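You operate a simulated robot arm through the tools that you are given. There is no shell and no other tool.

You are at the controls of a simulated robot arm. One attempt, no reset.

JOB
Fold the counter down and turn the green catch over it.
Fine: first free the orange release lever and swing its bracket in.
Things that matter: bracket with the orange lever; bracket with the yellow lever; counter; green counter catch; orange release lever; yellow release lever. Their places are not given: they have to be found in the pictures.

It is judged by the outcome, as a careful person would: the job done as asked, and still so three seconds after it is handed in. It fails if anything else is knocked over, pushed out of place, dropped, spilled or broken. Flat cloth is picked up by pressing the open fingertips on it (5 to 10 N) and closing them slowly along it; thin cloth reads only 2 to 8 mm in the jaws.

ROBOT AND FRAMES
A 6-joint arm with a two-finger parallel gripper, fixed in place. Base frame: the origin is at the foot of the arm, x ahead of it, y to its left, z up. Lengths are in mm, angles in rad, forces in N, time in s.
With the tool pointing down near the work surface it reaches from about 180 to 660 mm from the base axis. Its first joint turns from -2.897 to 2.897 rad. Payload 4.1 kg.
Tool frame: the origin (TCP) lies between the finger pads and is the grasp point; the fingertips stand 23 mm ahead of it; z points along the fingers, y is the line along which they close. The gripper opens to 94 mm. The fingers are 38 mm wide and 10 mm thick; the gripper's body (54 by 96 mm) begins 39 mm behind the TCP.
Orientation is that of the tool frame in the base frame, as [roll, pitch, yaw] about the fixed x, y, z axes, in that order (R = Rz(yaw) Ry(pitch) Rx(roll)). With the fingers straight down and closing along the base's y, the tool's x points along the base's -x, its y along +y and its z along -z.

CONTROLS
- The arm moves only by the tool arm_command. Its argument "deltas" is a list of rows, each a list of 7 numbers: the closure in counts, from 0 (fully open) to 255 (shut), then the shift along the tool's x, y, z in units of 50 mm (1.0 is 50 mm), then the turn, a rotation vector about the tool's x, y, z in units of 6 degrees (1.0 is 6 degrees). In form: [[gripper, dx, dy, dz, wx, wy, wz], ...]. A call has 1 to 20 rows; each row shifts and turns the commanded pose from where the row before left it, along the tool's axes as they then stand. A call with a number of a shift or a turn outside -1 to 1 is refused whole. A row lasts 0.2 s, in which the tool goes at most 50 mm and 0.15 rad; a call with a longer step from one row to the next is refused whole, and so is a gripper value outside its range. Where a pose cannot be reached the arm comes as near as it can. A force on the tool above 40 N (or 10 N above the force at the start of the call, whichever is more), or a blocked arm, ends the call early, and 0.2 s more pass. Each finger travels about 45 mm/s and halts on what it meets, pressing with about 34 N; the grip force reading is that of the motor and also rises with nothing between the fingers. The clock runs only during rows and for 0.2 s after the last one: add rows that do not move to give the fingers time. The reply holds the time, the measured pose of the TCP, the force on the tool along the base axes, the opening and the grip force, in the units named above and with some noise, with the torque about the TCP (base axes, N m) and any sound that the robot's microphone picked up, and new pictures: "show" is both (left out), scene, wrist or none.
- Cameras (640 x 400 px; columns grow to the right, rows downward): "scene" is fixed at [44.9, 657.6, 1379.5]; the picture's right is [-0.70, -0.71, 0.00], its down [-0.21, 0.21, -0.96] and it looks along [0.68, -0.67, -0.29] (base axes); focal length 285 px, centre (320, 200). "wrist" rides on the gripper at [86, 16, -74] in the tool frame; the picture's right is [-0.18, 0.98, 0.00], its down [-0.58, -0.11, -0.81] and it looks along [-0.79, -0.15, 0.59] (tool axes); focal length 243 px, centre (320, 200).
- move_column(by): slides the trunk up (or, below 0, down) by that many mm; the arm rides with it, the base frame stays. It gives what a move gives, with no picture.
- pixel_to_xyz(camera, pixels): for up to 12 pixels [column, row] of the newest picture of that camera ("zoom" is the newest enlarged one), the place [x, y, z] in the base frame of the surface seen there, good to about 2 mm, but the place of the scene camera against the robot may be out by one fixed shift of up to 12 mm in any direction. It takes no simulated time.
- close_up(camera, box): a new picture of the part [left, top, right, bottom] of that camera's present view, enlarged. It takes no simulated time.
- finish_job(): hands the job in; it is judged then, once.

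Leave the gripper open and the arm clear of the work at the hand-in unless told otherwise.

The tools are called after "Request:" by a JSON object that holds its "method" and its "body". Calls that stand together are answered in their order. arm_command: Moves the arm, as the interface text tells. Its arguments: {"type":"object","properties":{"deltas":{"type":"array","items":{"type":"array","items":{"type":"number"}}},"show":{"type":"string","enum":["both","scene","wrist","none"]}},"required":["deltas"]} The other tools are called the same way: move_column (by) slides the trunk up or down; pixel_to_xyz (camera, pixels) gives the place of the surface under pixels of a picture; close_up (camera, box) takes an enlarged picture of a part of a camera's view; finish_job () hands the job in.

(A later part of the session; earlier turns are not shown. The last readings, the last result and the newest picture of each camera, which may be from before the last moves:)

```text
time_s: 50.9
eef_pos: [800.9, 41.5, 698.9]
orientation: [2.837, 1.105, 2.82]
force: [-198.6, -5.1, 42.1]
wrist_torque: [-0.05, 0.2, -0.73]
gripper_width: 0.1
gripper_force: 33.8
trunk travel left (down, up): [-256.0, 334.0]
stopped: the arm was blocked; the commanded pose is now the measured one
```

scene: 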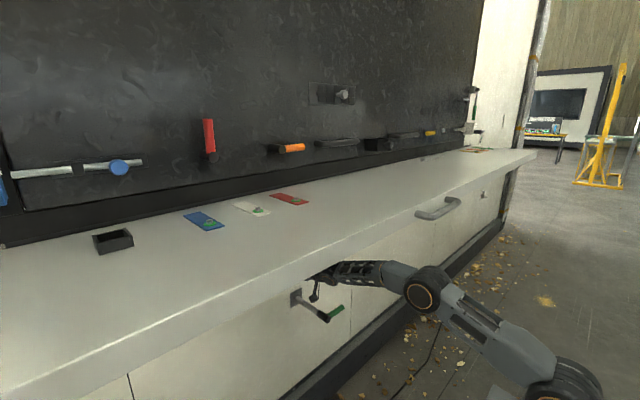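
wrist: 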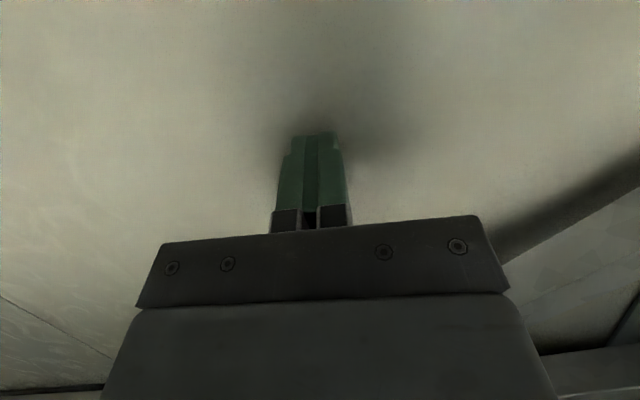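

It was stopped again and the tool is now at z≈699, next to the catch. I'll look closely before any more time passes.

Request:
{"method": "close_up", "body": {"camera": "scene", "box": [270, 240, 390, 340]}}

Request:
{"method": "close_up", "body": {"camera": "scene", "box": [280, 220, 640, 400]}}

Request:
{"method": "close_up", "body": {"camera": "wrist", "box": [0, 0, 640, 400]}}

Request:
{"method": "pixel_to_xyz", "body": {"camera": "scene", "pixels": [[416, 322], [330, 290], [316, 296], [322, 315], [298, 298], [560, 380], [500, 345], [370, 285]]}}

```text
4.00 times, centred on (330, 290) of scene
```

zoom: 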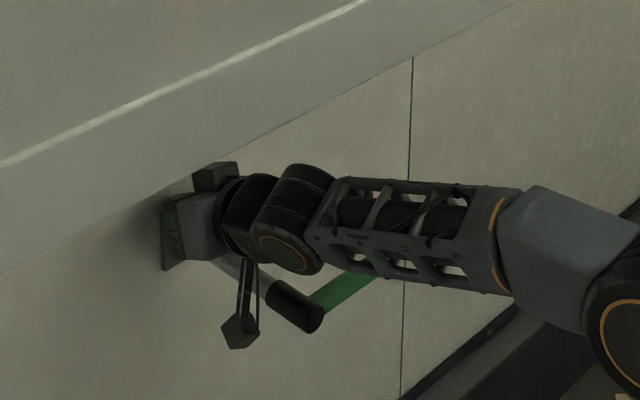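

```text
1.78 times, centred on (460, 310) of scene
```

zoom: 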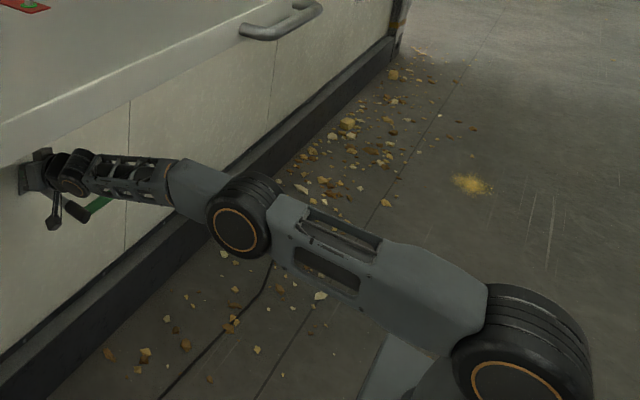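

```text
1.00 times, centred on (320, 200) of wrist (not enlarged: the box is as wide or as high as the picture)
```

zoom: 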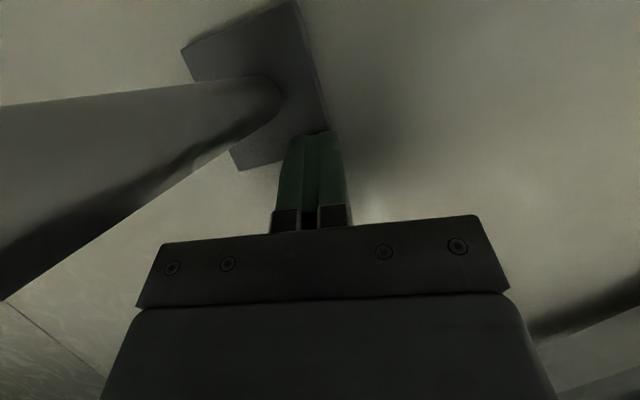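

```text
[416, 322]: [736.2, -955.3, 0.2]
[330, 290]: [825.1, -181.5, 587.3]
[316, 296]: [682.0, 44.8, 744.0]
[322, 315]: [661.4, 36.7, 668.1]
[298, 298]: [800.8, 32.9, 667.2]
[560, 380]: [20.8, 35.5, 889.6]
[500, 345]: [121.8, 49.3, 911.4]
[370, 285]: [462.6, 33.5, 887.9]
```

I'll measure the arm's joints on a fresh enlarged view, to understand the drift and find a way to take control back.

Request:
{"method": "close_up", "body": {"camera": "scene", "box": [280, 220, 640, 400]}}

Request:
{"method": "pixel_to_xyz", "body": {"camera": "zoom", "pixels": [[236, 232], [75, 185], [52, 222], [515, 390], [420, 300], [300, 240], [130, 180], [190, 190], [40, 170], [395, 360], [80, 212], [105, 203]]}}

```text
1.78 times, centred on (460, 310) of scene
```

zoom: 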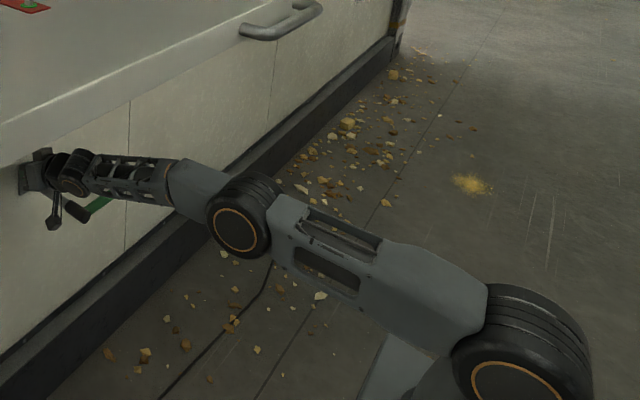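

```text
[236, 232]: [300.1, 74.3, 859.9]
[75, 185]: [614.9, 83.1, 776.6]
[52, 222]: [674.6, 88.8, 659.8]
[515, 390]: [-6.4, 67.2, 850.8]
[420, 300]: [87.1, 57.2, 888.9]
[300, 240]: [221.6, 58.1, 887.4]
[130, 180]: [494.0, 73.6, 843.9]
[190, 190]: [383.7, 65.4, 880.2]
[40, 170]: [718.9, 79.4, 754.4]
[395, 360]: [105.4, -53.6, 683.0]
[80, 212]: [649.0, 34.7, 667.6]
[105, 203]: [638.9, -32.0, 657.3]
```

Shoulder is at about (-6, 851), elbow (300, 860), wrist (615, 777). The elbow is dropping and the arm is straightening toward the wall, but it fell more slowly while I was commanding "back". I'll command a firm, steady pull up and back over several rows.

Request:
{"method": "arm_command", "body": {"deltas": [[255, -0.35, 0, -0.9, 0, 0, 0], [255, -0.35, 0, -0.9, 0, 0, 0], [255, -0.3, 0, -0.8, 0, 0, 0], [255, -0.3, 0, -0.8, 0, 0, 0], [255, 0, 0, 0, 0, 0, 0]], "show": "both"}}

```text
time_s: 51.3
eef_pos: [788.4, 47.9, 675.8]
orientation: [2.924, 1.055, 2.92]
force: [2.6, -10.1, 21.7]
wrist_torque: [0.18, 1.29, 0.72]
gripper_width: 0.1
gripper_force: 34.0
trunk travel left (down, up): [-256.0, 334.0]
stopped in row 1: the arm was blocked; the commanded pose is now the measured one
```

scene: 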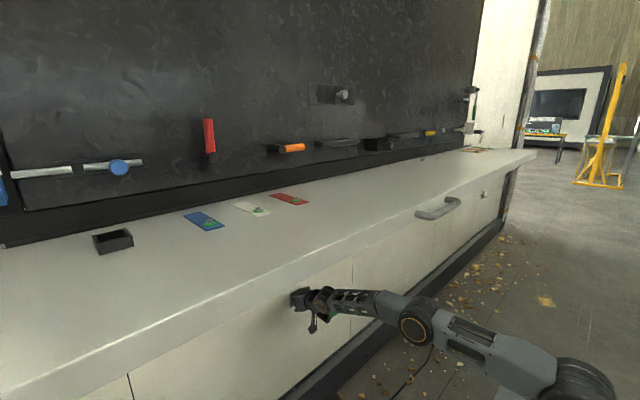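
wrist: 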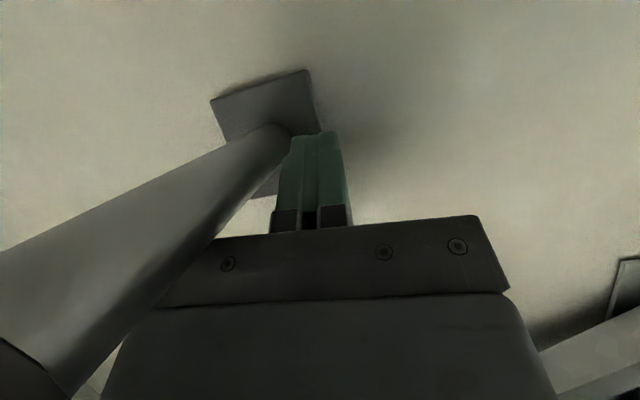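

The press on the wall is gone (now about 22 N) and the elbow has stopped dropping. I'll repeat the firm up-and-back pull.

Request:
{"method": "arm_command", "body": {"deltas": [[255, -0.45, 0, -0.85, 0, 0, 0], [255, -0.45, 0, -0.85, 0, 0, 0], [255, -0.4, 0, -0.8, 0, 0, 0], [255, -0.4, 0, -0.8, 0, 0, 0], [255, 0, 0, 0, 0, 0, 0]], "show": "both"}}

```text
time_s: 51.5
eef_pos: [791.7, 52.1, 675.6]
orientation: [2.952, 1.068, 2.948]
force: [10.6, -49.1, 137.1]
wrist_torque: [-4.76, 6.42, 3.18]
gripper_width: 0.0
gripper_force: 34.3
out of reach, approached as far as the arm can: row 1
trunk travel left (down, up): [-256.0, 334.0]
stopped in row 1: the force on the tool passed its limit at 97 N (the readings are from after the stop); the commanded pose is now the measured one
```

scene: 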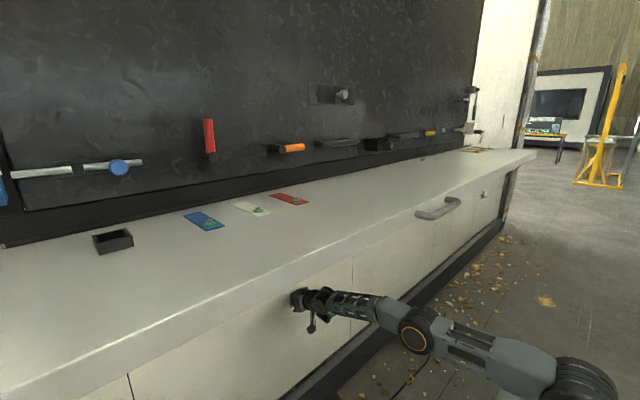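
wrist: 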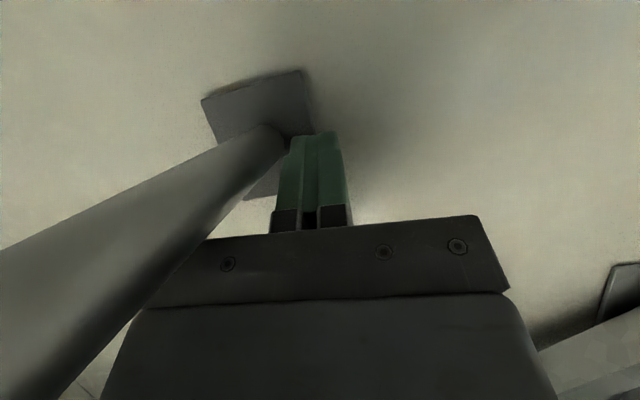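

The arm reports "out of reach" for a pose that should be reachable, so its wrist solution is stuck near the singularity with the tool almost in line with the forearm. I'll pitch the tool further down while lifting, to bring the wrist away from that alignment and off the catch stem.

Request:
{"method": "arm_command", "body": {"deltas": [[255, -0.53, 0.1, -0.29, 0, 1, 0], [255, -0.53, 0.1, -0.29, 0, 1, 0], [255, -0.53, 0, -0.35, 0, 1, 0], [255, -0.53, 0, -0.4, 0, 1, 0], [255, 0, 0, 0, 0, 0, 0]], "show": "both"}}

```text
time_s: 51.8
eef_pos: [790.8, 55.5, 670.3]
orientation: [2.994, 0.948, 3.021]
force: [34.5, -37.9, 137.2]
wrist_torque: [-5.02, 6.37, 3.35]
gripper_width: 0.2
gripper_force: 33.8
trunk travel left (down, up): [-256.0, 334.0]
stopped in row 1: the arm was blocked; the commanded pose is now the measured one
```

scene: 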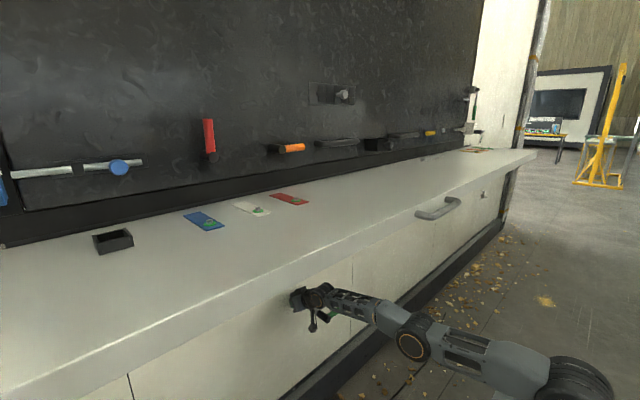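
wrist: 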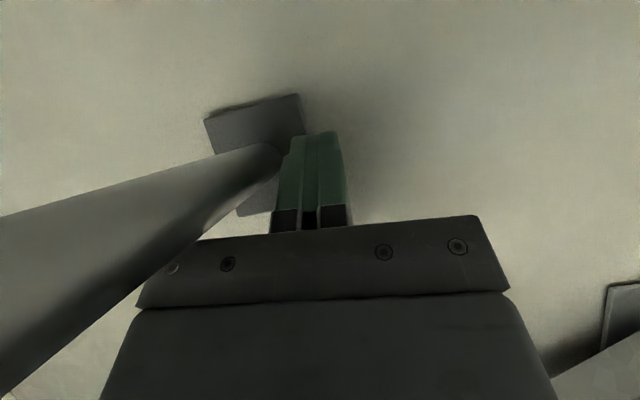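

The pitch changed but the elbow is still sinking. I'll measure the joints again.

Request:
{"method": "pixel_to_xyz", "body": {"camera": "scene", "pixels": [[413, 343], [320, 300], [318, 306], [570, 395], [470, 350], [360, 308], [345, 300], [310, 325], [298, 300], [303, 290]]}}

Request:
{"method": "close_up", "body": {"camera": "scene", "box": [270, 250, 450, 370]}}

```text
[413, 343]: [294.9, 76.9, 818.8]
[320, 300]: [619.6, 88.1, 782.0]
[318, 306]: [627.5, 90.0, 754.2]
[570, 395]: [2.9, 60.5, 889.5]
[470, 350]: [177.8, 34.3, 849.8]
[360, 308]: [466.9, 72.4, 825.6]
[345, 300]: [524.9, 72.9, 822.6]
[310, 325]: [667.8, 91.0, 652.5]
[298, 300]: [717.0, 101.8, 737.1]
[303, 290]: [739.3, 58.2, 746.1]
```

```text
3.33 times, centred on (360, 310) of scene
```

zoom: 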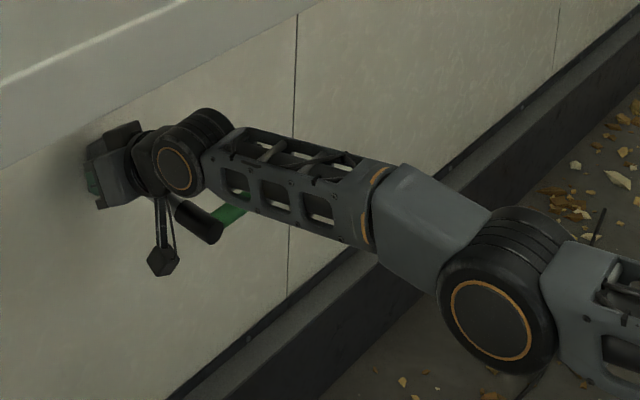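

The upper arm and forearm are now almost in a straight line and the wrist ring faces the camera normally again. I'll command the up-and-back pull once more and see whether it follows.

Request:
{"method": "arm_command", "body": {"deltas": [[255, -0.14, 0, -0.83, 0, 0, 0], [255, -0.14, 0, -0.83, 0, 0, 0], [255, -0.14, 0, -0.83, 0, 0, 0], [255, 0, 0, 0, 0, 0, 0]], "show": "both"}}

```text
time_s: 52.2
eef_pos: [791.3, 58.0, 667.8]
orientation: [3.021, 0.914, 3.065]
force: [41.0, -24.8, 135.0]
wrist_torque: [-5.16, 6.24, 3.07]
gripper_width: 0.1
gripper_force: 34.4
trunk travel left (down, up): [-256.0, 334.0]
stopped in row 1: the arm was blocked; the commanded pose is now the measured one
```

scene: 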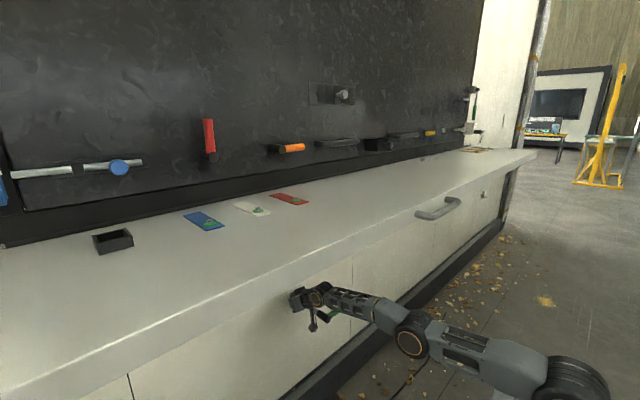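
wrist: 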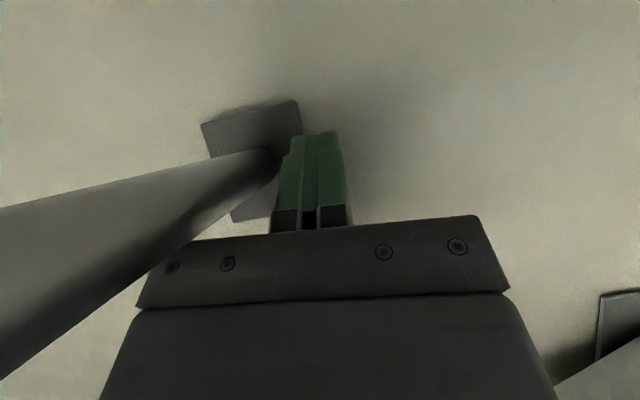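

The gripper is now resting on the catch stem with a steady ~136 N and is no longer falling. Big steps get cut off after one row, so I'll try small ones, 5 mm per row up and back, so the motors can build up lift without tripping the stop.

Request:
{"method": "arm_command", "body": {"deltas": [[255, -0.05, 0, -0.09, 0, 0, 0], [255, -0.05, 0, -0.09, 0, 0, 0], [255, -0.05, 0, -0.09, 0, 0, 0]], "show": "none"}}

```text
time_s: 52.5
eef_pos: [793.0, 58.7, 670.6]
orientation: [3.019, 0.957, 3.071]
force: [21.0, -9.7, 136.6]
wrist_torque: [-5.34, 6.29, 1.54]
gripper_width: 0.1
gripper_force: 34.7
trunk travel left (down, up): [-256.0, 334.0]
stopped in row 1: the arm was blocked; the commanded pose is now the measured one
```

Even a 5 mm command is cut off at once, with a constant 136 N on the stem. The arm isn't falling any more, so I'll try raising the trunk 60 mm, which should lift the whole arm off the stem.

Request:
{"method": "move_column", "body": {"by": 60}}

```text
time_s: 53.5
eef_pos: [792.3, 57.7, 666.7]
orientation: [3.021, 0.836, 3.062]
force: [-112.1, -11.9, 36.1]
wrist_torque: [-0.29, -0.67, -1.29]
gripper_width: 0.3
gripper_force: 34.1
trunk travel left (down, up): [-316.0, 274.0]
```

The trunk rose the full 60 mm without a stop. The tool stayed at z≈667, now pressing the wall rather than the stem. I'll look at it.

Request:
{"method": "close_up", "body": {"camera": "scene", "box": [280, 220, 640, 400]}}

Request:
{"method": "pixel_to_xyz", "body": {"camera": "zoom", "pixels": [[236, 232], [236, 250], [60, 160], [70, 190], [520, 370], [420, 290], [130, 190], [30, 180], [50, 230]]}}

Request:
{"method": "close_up", "body": {"camera": "wrist", "box": [0, 0, 640, 400]}}

```text
1.78 times, centred on (460, 310) of scene
```

zoom: 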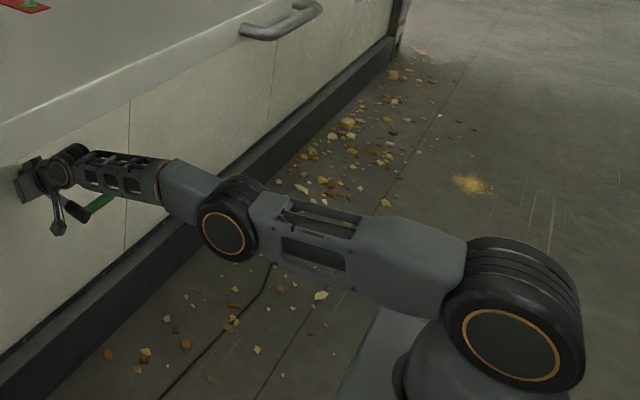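

```text
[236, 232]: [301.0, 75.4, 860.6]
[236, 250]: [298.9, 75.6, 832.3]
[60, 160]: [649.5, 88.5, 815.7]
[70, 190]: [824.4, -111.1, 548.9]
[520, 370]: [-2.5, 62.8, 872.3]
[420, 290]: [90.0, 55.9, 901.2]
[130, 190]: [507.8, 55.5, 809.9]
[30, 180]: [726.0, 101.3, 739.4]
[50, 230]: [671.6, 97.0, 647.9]
```

```text
1.00 times, centred on (320, 200) of wrist (not enlarged: the box is as wide or as high as the picture)
```

zoom: 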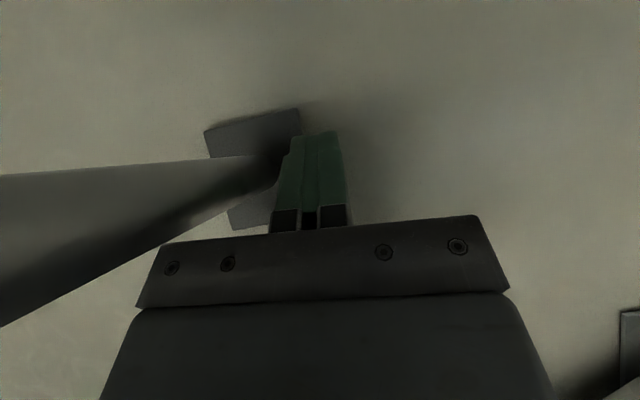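

The shoulder is now about 60 mm higher, the arm is straight and steady, and nothing was flagged. I'll try pulling horizontally back from here in moderate steps.

Request:
{"method": "arm_command", "body": {"deltas": [[255, 0.23, 0, -0.33, 0, 0, 0], [255, 0.23, 0, -0.33, 0, 0, 0], [255, 0.23, 0, -0.33, 0, 0, 0], [255, 0.23, 0, -0.33, 0, 0, 0]], "show": "both"}}

```text
time_s: 53.9
eef_pos: [794.3, 59.1, 662.0]
orientation: [3.06, 0.805, 3.112]
force: [40.0, 1.9, 134.4]
wrist_torque: [-5.28, 6.32, 1.84]
gripper_width: 0.0
gripper_force: 34.2
trunk travel left (down, up): [-316.0, 274.0]
stopped in row 2: the arm was blocked; the commanded pose is now the measured one
```

scene: 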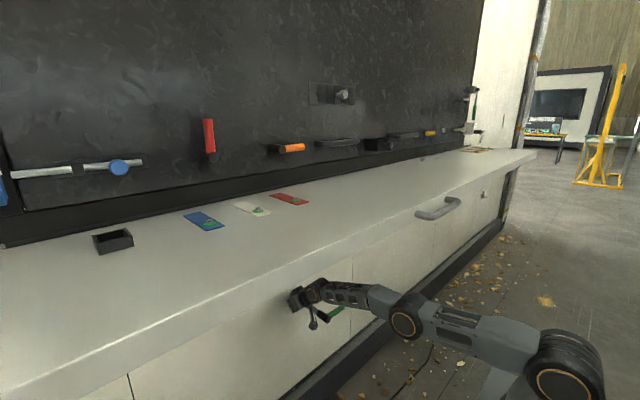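
wrist: 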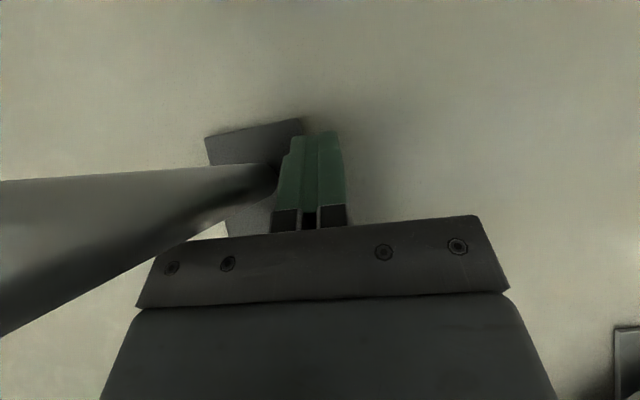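

It got further this time before stopping, and raising the trunk clearly works without tripping. I'll raise it another 100 mm so the nearly straight arm hangs from a higher shoulder and lifts the tool off the catch.

Request:
{"method": "move_column", "body": {"by": 100}}

Request:
{"method": "close_up", "body": {"camera": "scene", "box": [280, 220, 640, 400]}}

Request:
{"method": "close_up", "body": {"camera": "wrist", "box": [0, 0, 640, 400]}}

```text
time_s: 54.2
eef_pos: [792.4, 58.5, 662.4]
orientation: [3.066, 0.81, 3.122]
force: [27.9, 12.3, 137.8]
wrist_torque: [-5.43, 6.41, 0.79]
gripper_width: 0.0
gripper_force: 33.8
trunk travel left (down, up): [-321.0, 269.0]
stopped: the arm was blocked; the commanded pose is now the measured one
```

```text
1.78 times, centred on (460, 310) of scene
```

zoom: 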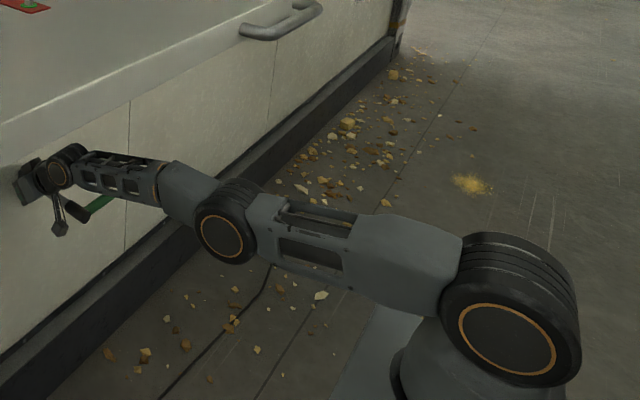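

```text
1.00 times, centred on (320, 200) of wrist (not enlarged: the box is as wide or as high as the picture)
```

zoom: 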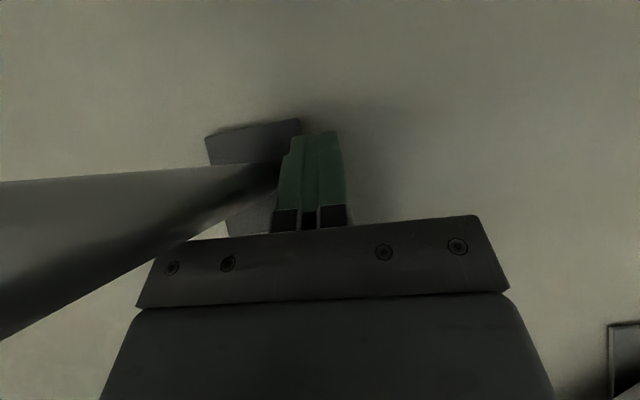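

It stopped after 5 mm. I'll try the trunk lift again, now that the arm is at rest.

Request:
{"method": "move_column", "body": {"by": 100}}

```text
time_s: 54.6
eef_pos: [793.8, 58.7, 663.6]
orientation: [3.057, 0.828, 3.115]
force: [-15.3, 19.8, 88.5]
wrist_torque: [-3.32, 3.61, -0.63]
gripper_width: 0.2
gripper_force: 33.9
trunk travel left (down, up): [-326.0, 264.0]
stopped: the arm was blocked; the commanded pose is now the measured one
```

That gained another 5 mm and the load on the stem dropped to about 88 N. I'll repeat.

Request:
{"method": "move_column", "body": {"by": 100}}

```text
time_s: 55.3
eef_pos: [799.6, 59.3, 660.8]
orientation: [3.055, 0.743, 3.107]
force: [-69.5, 21.1, 51.2]
wrist_torque: [-0.14, -1.18, 0.54]
gripper_width: 0.2
gripper_force: 34.3
trunk travel left (down, up): [-367.0, 223.0]
stopped: the force on the tool passed its limit at 191 N (the readings are from after the stop); the commanded pose is now the measured one
```

The trunk rose 41 mm more. I'll check the arm's shape and what the fingertips are touching.

Request:
{"method": "close_up", "body": {"camera": "scene", "box": [280, 220, 640, 400]}}

Request:
{"method": "pixel_to_xyz", "body": {"camera": "zoom", "pixels": [[222, 215], [58, 165], [505, 320], [420, 270], [130, 180], [30, 180], [50, 225]]}}

Request:
{"method": "close_up", "body": {"camera": "scene", "box": [270, 260, 390, 350]}}

```text
1.78 times, centred on (460, 310) of scene
```

zoom: 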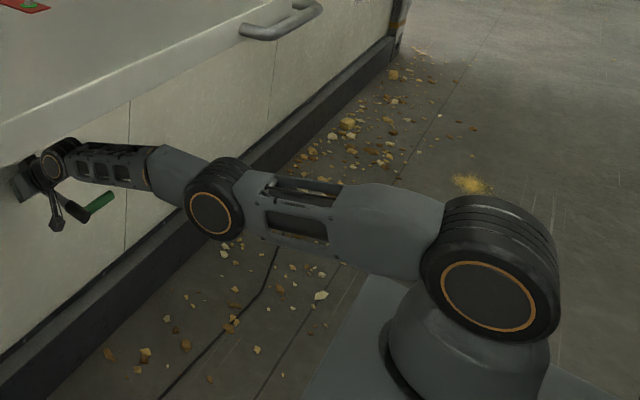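

```text
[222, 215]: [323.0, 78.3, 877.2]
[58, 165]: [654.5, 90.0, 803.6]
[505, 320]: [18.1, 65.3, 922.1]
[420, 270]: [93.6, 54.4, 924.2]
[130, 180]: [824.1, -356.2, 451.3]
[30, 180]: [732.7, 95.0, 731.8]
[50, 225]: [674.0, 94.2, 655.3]
```

```text
4.44 times, centred on (330, 305) of scene
```

zoom: 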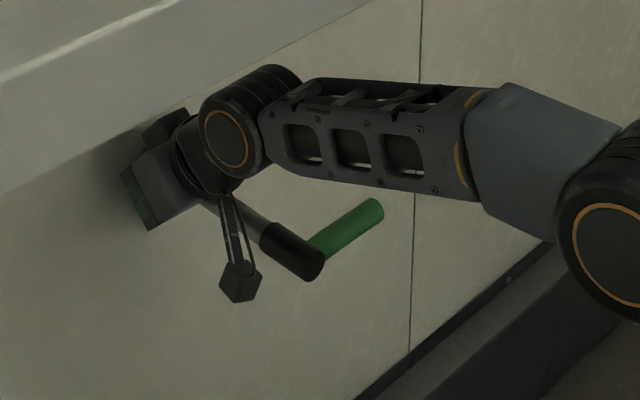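

The arm now slopes down to the wall, still straight, and the catch looks intact. Pulling straight back along the tool axis now means up and back, so I'll try that in 20 mm steps.

Request:
{"method": "arm_command", "body": {"deltas": [[255, 0, 0, -0.4, 0, 0, 0], [255, 0, 0, -0.4, 0, 0, 0], [255, 0, 0, -0.4, 0, 0, 0], [255, 0, 0, -0.4, 0, 0, 0]], "show": "scene"}}

```text
time_s: 56.3
eef_pos: [757.4, 49.0, 707.5]
orientation: [3.057, 0.729, 3.104]
force: [-0.6, -0.1, -1.6]
wrist_torque: [-0.01, 0.02, -0.01]
gripper_width: 0.2
gripper_force: 33.9
trunk travel left (down, up): [-367.0, 223.0]
```

scene: 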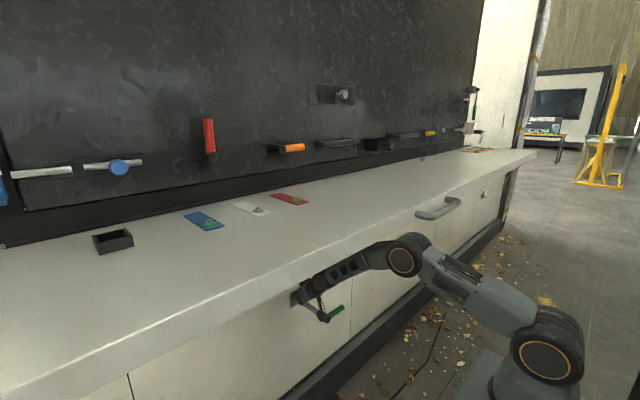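

Control is back. The tool is at (757, 49, 707) with no contact force and the elbow is up again. I'll check the elbow's clearance to the counter before retracting further.

Request:
{"method": "pixel_to_xyz", "body": {"camera": "scene", "pixels": [[405, 260], [405, 236], [385, 250], [370, 255], [345, 265], [320, 283], [545, 360], [440, 275], [330, 312], [300, 295]]}}

Request:
{"method": "close_up", "body": {"camera": "scene", "box": [280, 220, 440, 340]}}

```text
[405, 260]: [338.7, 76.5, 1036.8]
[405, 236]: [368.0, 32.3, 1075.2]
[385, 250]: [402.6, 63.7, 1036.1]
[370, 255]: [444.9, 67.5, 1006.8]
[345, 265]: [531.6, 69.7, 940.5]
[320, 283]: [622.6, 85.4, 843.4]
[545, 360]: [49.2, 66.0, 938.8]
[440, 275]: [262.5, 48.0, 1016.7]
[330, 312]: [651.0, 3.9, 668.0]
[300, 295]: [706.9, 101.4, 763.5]
```

```text
3.33 times, centred on (360, 280) of scene
```

zoom: 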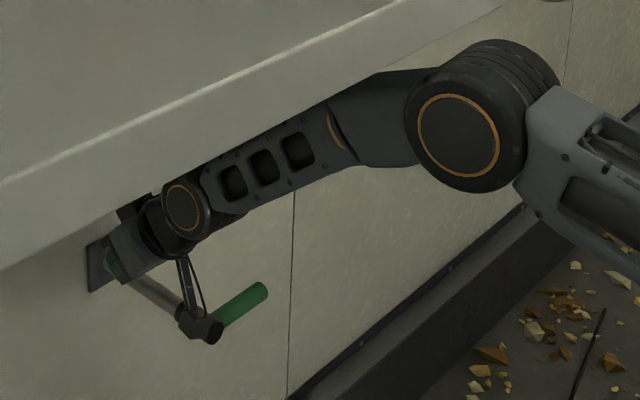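

The elbow at (339, 77, 1037) passes about 20 mm from the counter's lower edge, so I shouldn't raise it further there. The gripper still hovers over the catch stem at y≈21. I'll slide 80 mm toward +y to clear the catch, then lower the trunk.

Request:
{"method": "arm_command", "body": {"deltas": [[255, 0, 0.4, 0, 0, 0, 0], [255, 0, 0.4, 0, 0, 0, 0], [255, 0, 0.4, 0, 0, 0, 0], [255, 0, 0.4, 0, 0, 0, 0], [255, 0, 0, 0, 0, 0, 0]], "show": "both"}}

```text
time_s: 57.5
eef_pos: [756.5, 129.7, 712.2]
orientation: [3.058, 0.73, 3.105]
force: [0.9, -1.0, 0.5]
wrist_torque: [0.04, -0.01, 0.01]
gripper_width: 0.0
gripper_force: 34.1
trunk travel left (down, up): [-367.0, 223.0]
```

scene: 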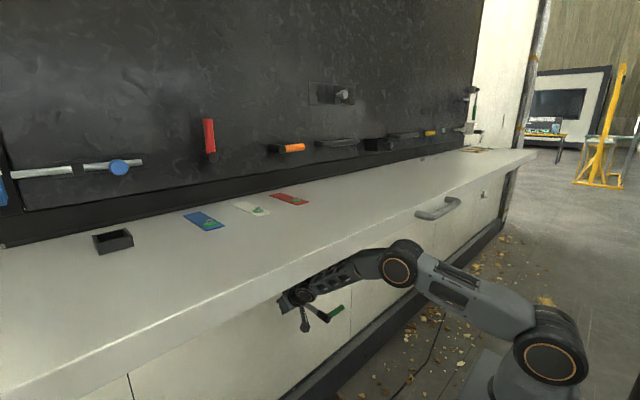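
wrist: 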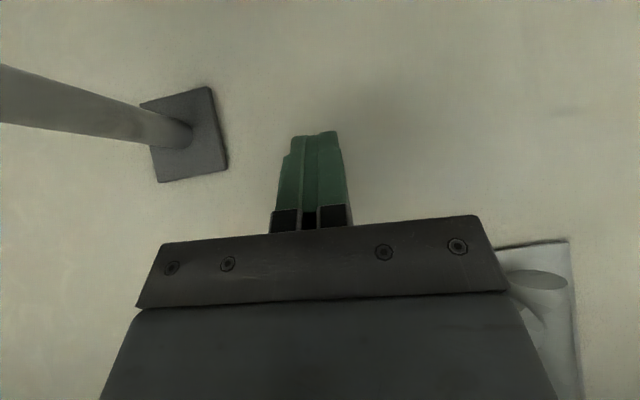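

The arm is responding normally and the catch is clear to the left. I'll lower the trunk 100 mm to bring the elbow away from the counter edge.

Request:
{"method": "move_column", "body": {"by": -100}}

Request:
{"method": "arm_command", "body": {"deltas": [[255, 0.2, 0, -0.3, 0, 0.5, 0], [255, 0.2, 0, -0.3, 0, 0.5, 0], [255, 0.2, 0, -0.3, 0, 0.5, 0], [255, 0.2, 0, -0.3, 0, 0.5, 0], [255, 0, 0, 0, 0, 0, 0]], "show": "both"}}

```text
time_s: 58.8
eef_pos: [757.2, 130.4, 612.6]
orientation: [3.058, 0.729, 3.104]
force: [0.8, 0.0, 0.6]
wrist_torque: [-0.03, 0.0, 0.02]
gripper_width: 0.4
gripper_force: 34.3
trunk travel left (down, up): [-267.0, 323.0]
```

```text
time_s: 60.0
eef_pos: [688.7, 127.4, 637.3]
orientation: [3.07, 0.52, 3.122]
force: [-0.5, 0.6, 0.4]
wrist_torque: [-0.02, 0.0, -0.04]
gripper_width: 0.0
gripper_force: 34.3
trunk travel left (down, up): [-267.0, 323.0]
```

scene: 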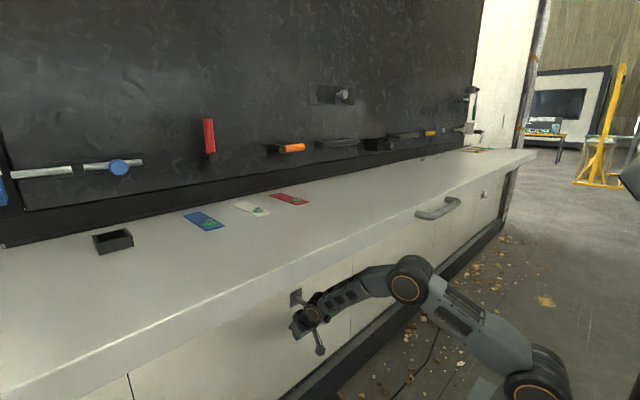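
wrist: 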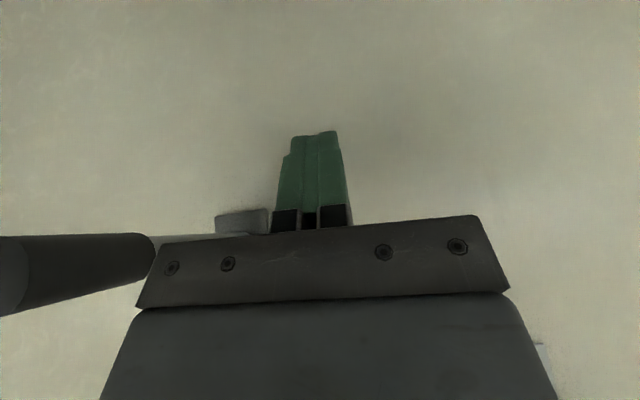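

The arm is clear of the catch. I'll retract about 270 mm back toward the room and then look at the bracket, lever and counter.

Request:
{"method": "arm_command", "body": {"deltas": [[255, 0.78, 0, -0.447, 0, 0, 0], [255, 0.78, 0, -0.447, 0, 0, 0], [255, 0.78, 0, -0.447, 0, 0, 0], [255, 0.78, 0, -0.447, 0, 0, 0], [255, 0.78, 0, -0.447, 0, 0, 0], [255, 0.78, 0, -0.447, 0, 0, 0], [255, 0, 0, 0, 0, 0, 0]], "show": "both"}}

Request:
{"method": "close_up", "body": {"camera": "scene", "box": [240, 220, 400, 340]}}

```text
time_s: 61.6
eef_pos: [417.7, 119.6, 636.0]
orientation: [3.069, 0.52, 3.125]
force: [0.0, -0.3, -0.5]
wrist_torque: [0.01, 0.04, -0.01]
gripper_width: 0.0
gripper_force: 34.0
trunk travel left (down, up): [-267.0, 323.0]
```

scene: 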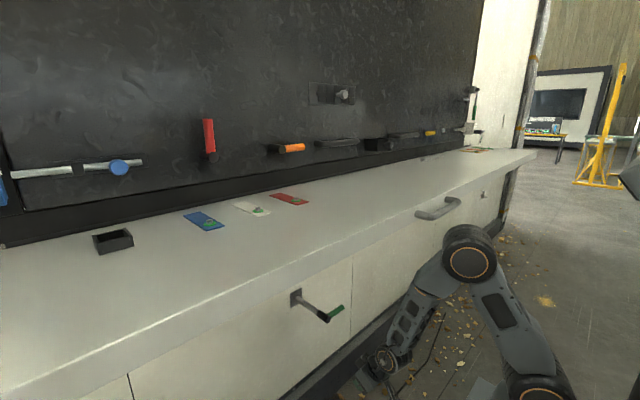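
wrist: 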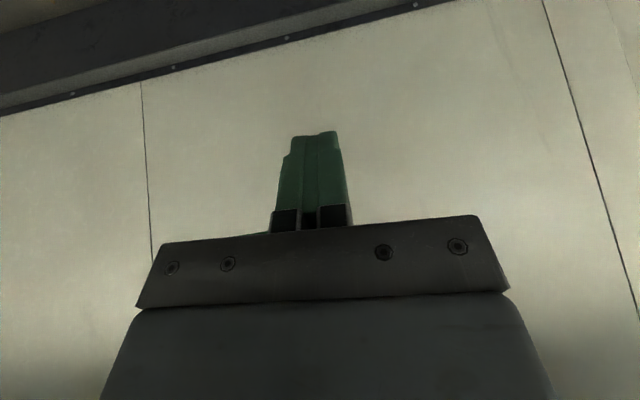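

```text
3.33 times, centred on (320, 280) of scene
```

zoom: 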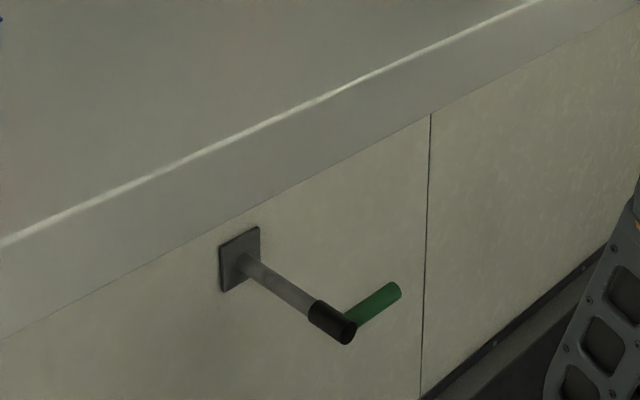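

The catch is unchanged and the counter still level. I'll tilt the camera up about 30° to view the folded bracket and the lever.

Request:
{"method": "arm_command", "body": {"deltas": [[255, 0, 0, 0, 0, -0.6, 0], [255, 0, 0, 0, 0, -0.8, 0], [255, 0, 0, 0, 0, -1, 0], [255, 0, 0, 0, 0, -1, 0], [255, 0, 0, 0, 0, -1, 0], [255, 0, 0, 0, 0, 0, 0]], "show": "both"}}

```text
time_s: 63.0
eef_pos: [439.1, 161.4, 697.4]
orientation: [3.046, 0.978, 3.08]
force: [-0.6, 0.7, 0.3]
wrist_torque: [0.01, -0.02, 0.02]
gripper_width: 0.1
gripper_force: 34.2
out of reach, approached as far as the arm can: row 1, 2, 3, 4, 5
trunk travel left (down, up): [-267.0, 323.0]
```

scene: 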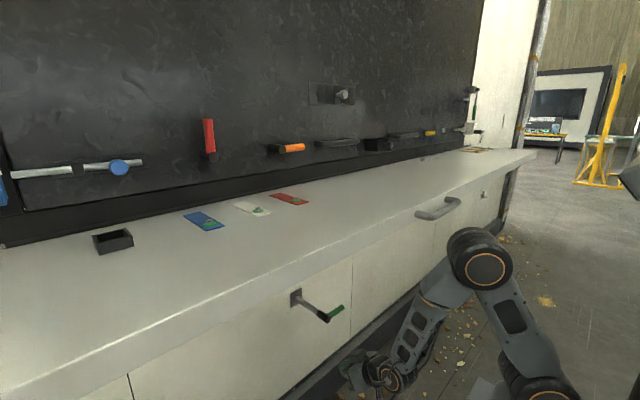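
wrist: 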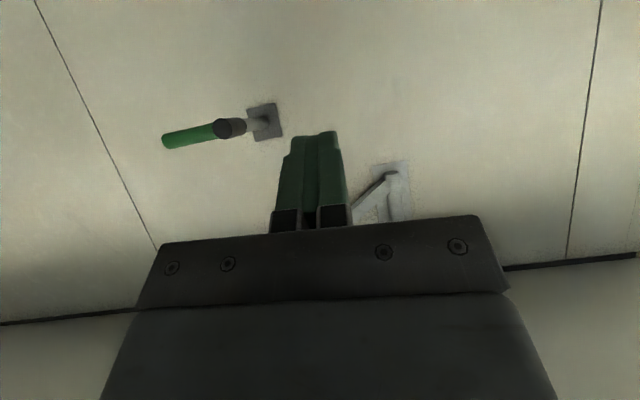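

That tilt folds the arm too far this close in. I'll move forward and up about 90/60 mm, where the pose is reachable, for a clear look.

Request:
{"method": "arm_command", "body": {"deltas": [[255, -0.667, 0, 0.277, 0, 0, 0], [255, -0.667, 0, 0.277, 0, 0, 0], [255, -0.667, 0, 0.277, 0, 0, 0], [255, 0, 0, 0, 0, -1, 0], [255, 0, 0, 0, 0, 0, 0]], "show": "both"}}

```text
time_s: 64.2
eef_pos: [528.3, 158.4, 755.6]
orientation: [3.01, 1.082, 3.042]
force: [0.1, 0.1, -0.3]
wrist_torque: [0.04, -0.01, -0.01]
gripper_width: 0.3
gripper_force: 34.3
trunk travel left (down, up): [-267.0, 323.0]
```

scene: 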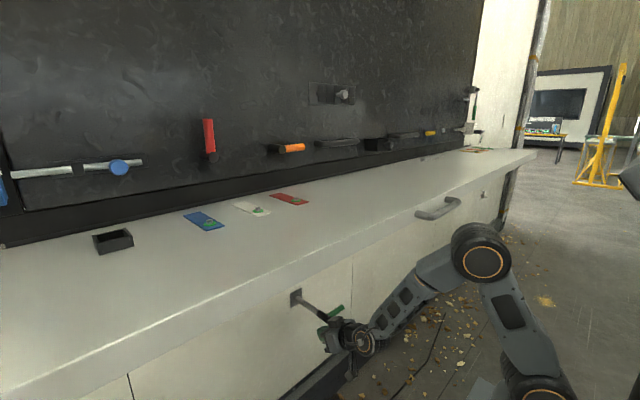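
wrist: 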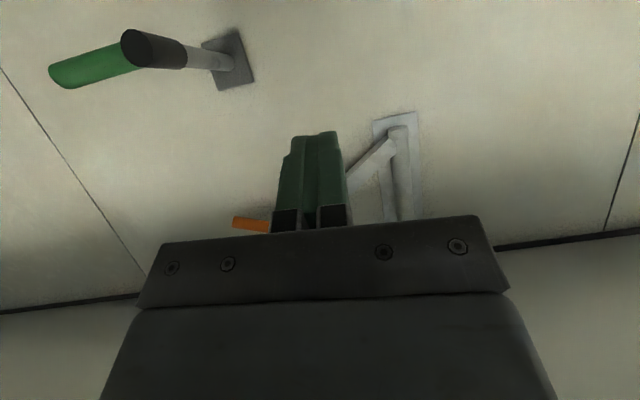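

The bracket lies folded against the wall, with the strut at wrist (370,165) and the orange handle at (250,224). I'll tilt up a bit more to measure it.

Request:
{"method": "arm_command", "body": {"deltas": [[255, 0, 0, 0, 0, -1, 0], [255, 0, 0, 0, 0, -1, 0], [255, 0, 0, 0, 0, -1, 0], [255, 0, 0, 0, 0, 0, 0]], "show": "wrist"}}

Request:
{"method": "close_up", "body": {"camera": "wrist", "box": [120, 60, 460, 250]}}

```text
time_s: 65.2
eef_pos: [530.7, 163.8, 762.5]
orientation: [2.829, 1.392, 2.848]
force: [-0.2, -1.0, 0.7]
wrist_torque: [0.03, 0.01, -0.01]
gripper_width: 0.0
gripper_force: 34.3
out of reach, approached as far as the arm can: row 3
trunk travel left (down, up): [-267.0, 323.0]
```

wrist: 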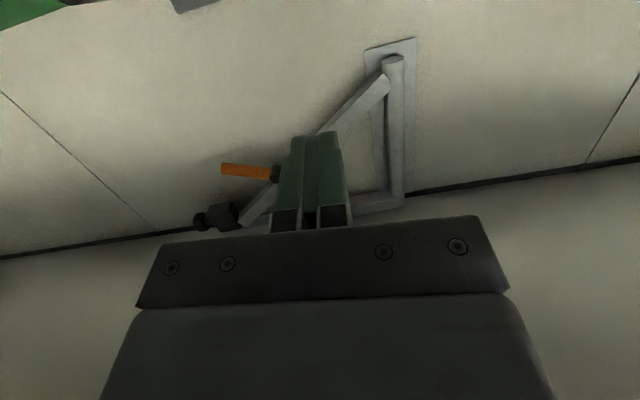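

```text
1.88 times, centred on (290, 155) of wrist
```

zoom: 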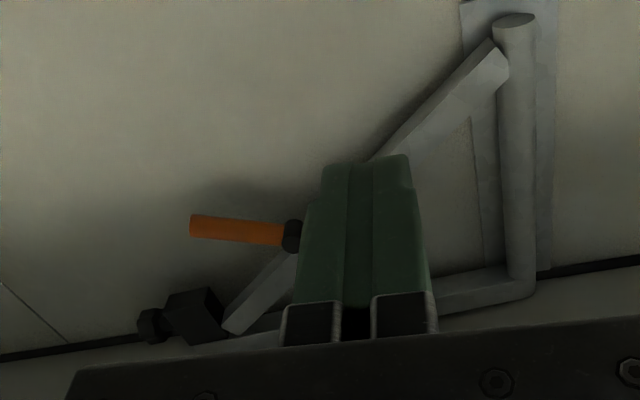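

Request:
{"method": "pixel_to_xyz", "body": {"camera": "wrist", "pixels": [[226, 169], [262, 173], [240, 171], [276, 175], [360, 105], [385, 80], [252, 205], [244, 218], [225, 215], [202, 221], [390, 200], [365, 205]]}}

```text
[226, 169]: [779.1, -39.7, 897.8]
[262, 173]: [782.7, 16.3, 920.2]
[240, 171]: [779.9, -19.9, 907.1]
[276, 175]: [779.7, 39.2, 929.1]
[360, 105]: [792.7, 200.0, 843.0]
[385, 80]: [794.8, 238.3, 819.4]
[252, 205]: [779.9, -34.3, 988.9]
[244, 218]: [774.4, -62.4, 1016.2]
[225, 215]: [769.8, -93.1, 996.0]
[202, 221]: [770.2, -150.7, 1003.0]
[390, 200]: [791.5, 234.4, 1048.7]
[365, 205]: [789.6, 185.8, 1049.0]
```

The bracket is folded to about 86°, like the yellow one, and the lever still points out about 21° below level, so both are as they should be. Next I'll bring the arm out from under the counter: first to y≈60, so the tool lies in the arm's own plane, then back while tipping the tool down.

Request:
{"method": "arm_command", "body": {"deltas": [[255, 0, -0.7, 0, 0, 0, 0], [255, 0, -0.7, 0, 0, 0, 0], [255, 0, -0.7, 0, 0, 0, 0], [255, 0, 0, 0, 0, 0, 0]], "show": "none"}}

Request:
{"method": "arm_command", "body": {"deltas": [[255, 0.056, 0, -0.315, 0, 1, 0], [255, 0.088, 0, -0.308, 0, 1, 0], [255, 0.12, 0, -0.297, 0, 1, 0], [255, 0.15, 0, -0.283, 0, 1, 0], [255, 0.179, 0, -0.265, 0, 1, 0], [255, 0.206, 0, -0.245, 0, 1, 0], [255, 0, 0, 0, 0, 0, 0]], "show": "both"}}

```text
time_s: 66.2
eef_pos: [543.1, 117.1, 799.2]
orientation: [2.878, 1.389, 2.89]
force: [0.0, -0.4, 0.2]
wrist_torque: [0.0, 0.01, -0.01]
gripper_width: 0.2
gripper_force: 33.7
out of reach, approached as far as the arm can: row 1, 2, 3
trunk travel left (down, up): [-267.0, 323.0]
```

```text
time_s: 67.8
eef_pos: [448.4, 115.3, 797.3]
orientation: [3.051, 0.773, 3.099]
force: [0.1, -0.3, -0.7]
wrist_torque: [0.01, -0.02, 0.0]
gripper_width: 0.0
gripper_force: 33.6
trunk travel left (down, up): [-267.0, 323.0]
```

scene: 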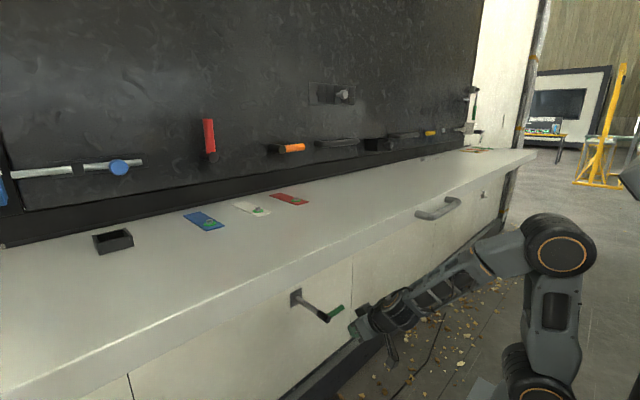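
wrist: 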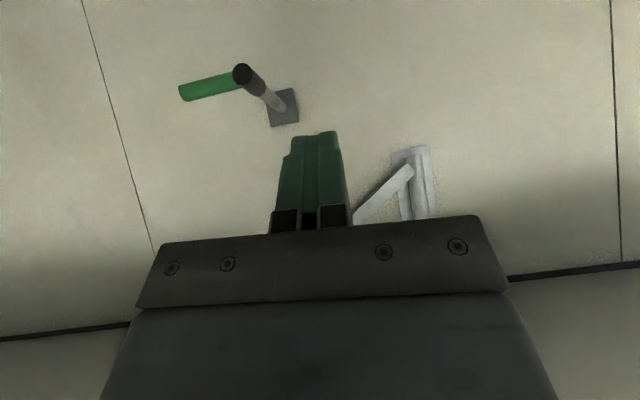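

That went smoothly. I'll continue: back, toward y≈60, and tip the tool down to vertical.

Request:
{"method": "arm_command", "body": {"deltas": [[255, 0.288, -0.27, -0.278, 0, 1, 0], [255, 0.315, -0.27, -0.246, 0, 1, 0], [255, 0.339, -0.27, -0.212, 0, 1, 0], [255, 0.36, -0.27, -0.175, 0, 1, 0], [255, 0.376, 0, -0.137, 0, 1, 0], [255, 0.388, 0, -0.097, 0, 1, 0], [255, 0.396, 0, -0.056, 0, 1, 0], [255, 0, 0, 0, 0, 0, 0]], "show": "both"}}

```text
time_s: 69.6
eef_pos: [308.0, 56.9, 797.1]
orientation: [3.078, 0.038, -3.127]
force: [0.3, 0.5, 0.0]
wrist_torque: [0.04, 0.04, 0.03]
gripper_width: 0.1
gripper_force: 34.2
trunk travel left (down, up): [-267.0, 323.0]
```

scene: 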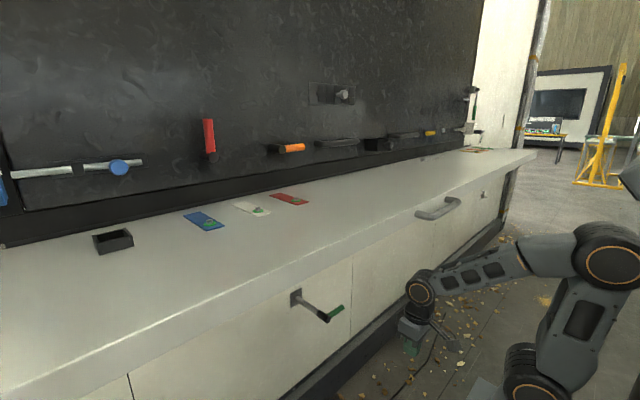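
wrist: 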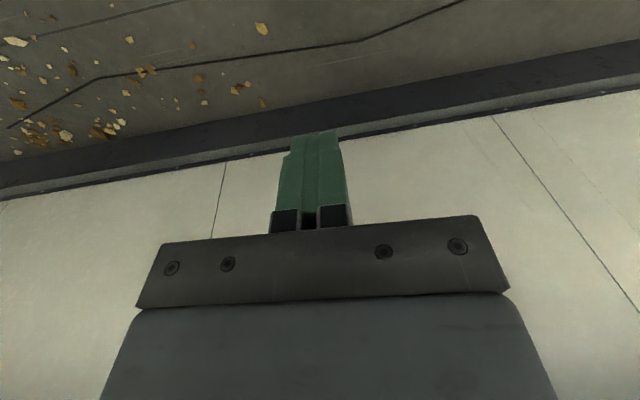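

The tool points straight down at (308, 57, 797), in front of the counter and clear of everything. I'll back off 35 mm more and raise the trunk to its top so I can work from above the counter.

Request:
{"method": "arm_command", "body": {"deltas": [[255, 0.7, 0, 0, 0, 0, 0], [255, 0, 0, 0, 0, 0, 0]], "show": "none"}}

Request:
{"method": "move_column", "body": {"by": 320}}

Request:
{"method": "arm_command", "body": {"deltas": [[255, 0, 0, -0.8, 0, 0, 0], [255, 0, 0, -0.8, 0, 0, 0], [255, 0, 0, 0, 0, 0, 0]], "show": "both"}}

```text
time_s: 70.2
eef_pos: [279.0, 57.4, 797.0]
orientation: [3.08, 0.037, -3.126]
force: [0.6, 0.1, 0.5]
wrist_torque: [-0.02, 0.0, 0.02]
gripper_width: 0.1
gripper_force: 33.7
out of reach, approached as far as the arm can: row 1
trunk travel left (down, up): [-267.0, 323.0]
```

```text
time_s: 73.4
eef_pos: [278.8, 57.7, 1116.0]
orientation: [3.078, 0.039, -3.127]
force: [0.0, -0.7, 0.3]
wrist_torque: [0.01, 0.0, 0.0]
gripper_width: 0.2
gripper_force: 33.8
trunk travel left (down, up): [-587.0, 3.0]
```

```text
time_s: 74.2
eef_pos: [275.5, 51.3, 1198.4]
orientation: [3.079, 0.038, -3.126]
force: [-0.4, 0.6, 0.2]
wrist_torque: [-0.01, -0.03, 0.0]
gripper_width: 0.3
gripper_force: 34.2
trunk travel left (down, up): [-587.0, 3.0]
```

scene: 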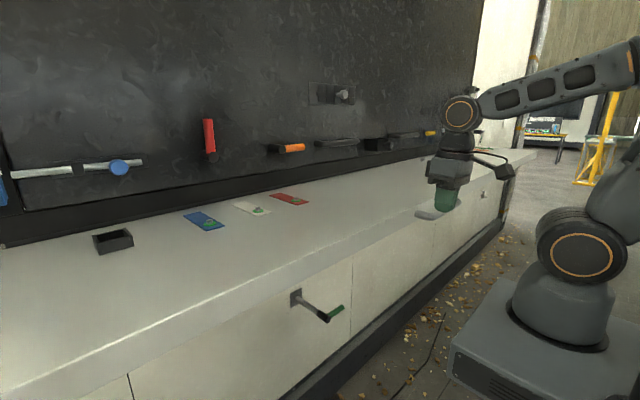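
wrist: 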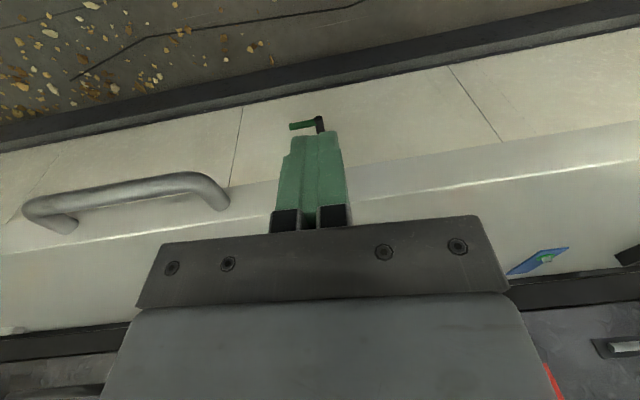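

The arm is above counter height and well-behaved. I'll move the closed fingertips over the counter's front edge, at about (425, 51), and come down to just above the surface.

Request:
{"method": "arm_command", "body": {"deltas": [[255, -0.75, 0, 0, 0, 0, 0], [255, -0.75, 0, 0, 0, 0, 0], [255, -0.75, 0, 0, 0, 0, 0], [255, -0.75, 0, 0, 0, 0, 0], [255, 0, 0, 0.6, 0, 0, 0], [255, 0, 0, 0, 0, 0, 0]], "show": "both"}}

```text
time_s: 75.6
eef_pos: [427.9, 58.1, 1169.7]
orientation: [3.081, 0.039, -3.126]
force: [0.3, 0.4, 0.4]
wrist_torque: [0.05, -0.01, -0.01]
gripper_width: 0.1
gripper_force: 33.5
trunk travel left (down, up): [-587.0, 3.0]
```

scene: 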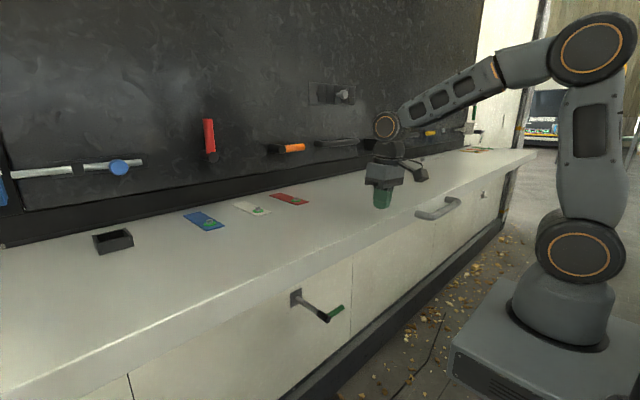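
wrist: 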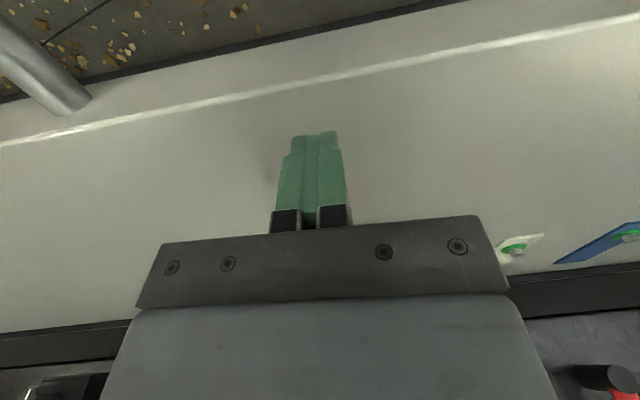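

The tips are about 18 mm above the counter top, just inside the front edge. I'll press down slowly, 5 mm per row, and watch whether the counter gives.

Request:
{"method": "arm_command", "body": {"deltas": [[255, 0, 0, 0.1, 0, 0, 0], [255, 0, 0, 0.1, 0, 0, 0], [255, 0, 0, 0.1, 0, 0, 0], [255, 0, 0, 0.1, 0, 0, 0], [255, 0, 0, 0.1, 0, 0, 0], [255, 0, 0, 0.1, 0, 0, 0]], "show": "both"}}

```text
time_s: 77.0
eef_pos: [426.4, 59.2, 1142.6]
orientation: [3.078, 0.039, -3.126]
force: [-2.4, -1.3, 2.2]
wrist_torque: [-0.07, 0.12, 0.0]
gripper_width: 0.0
gripper_force: 34.2
trunk travel left (down, up): [-587.0, 3.0]
```

scene: 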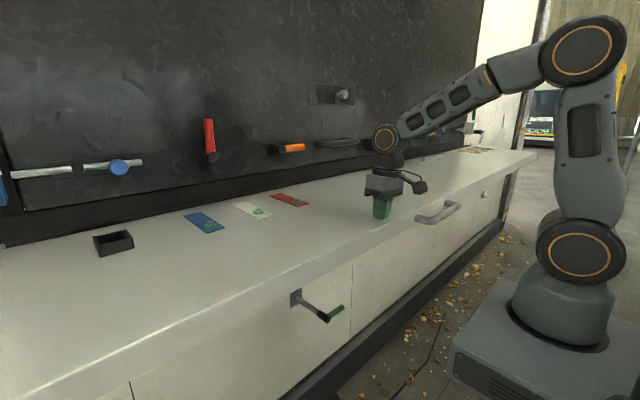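
wrist: 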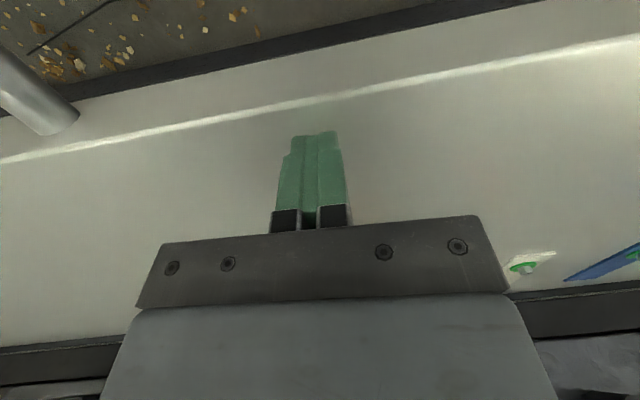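

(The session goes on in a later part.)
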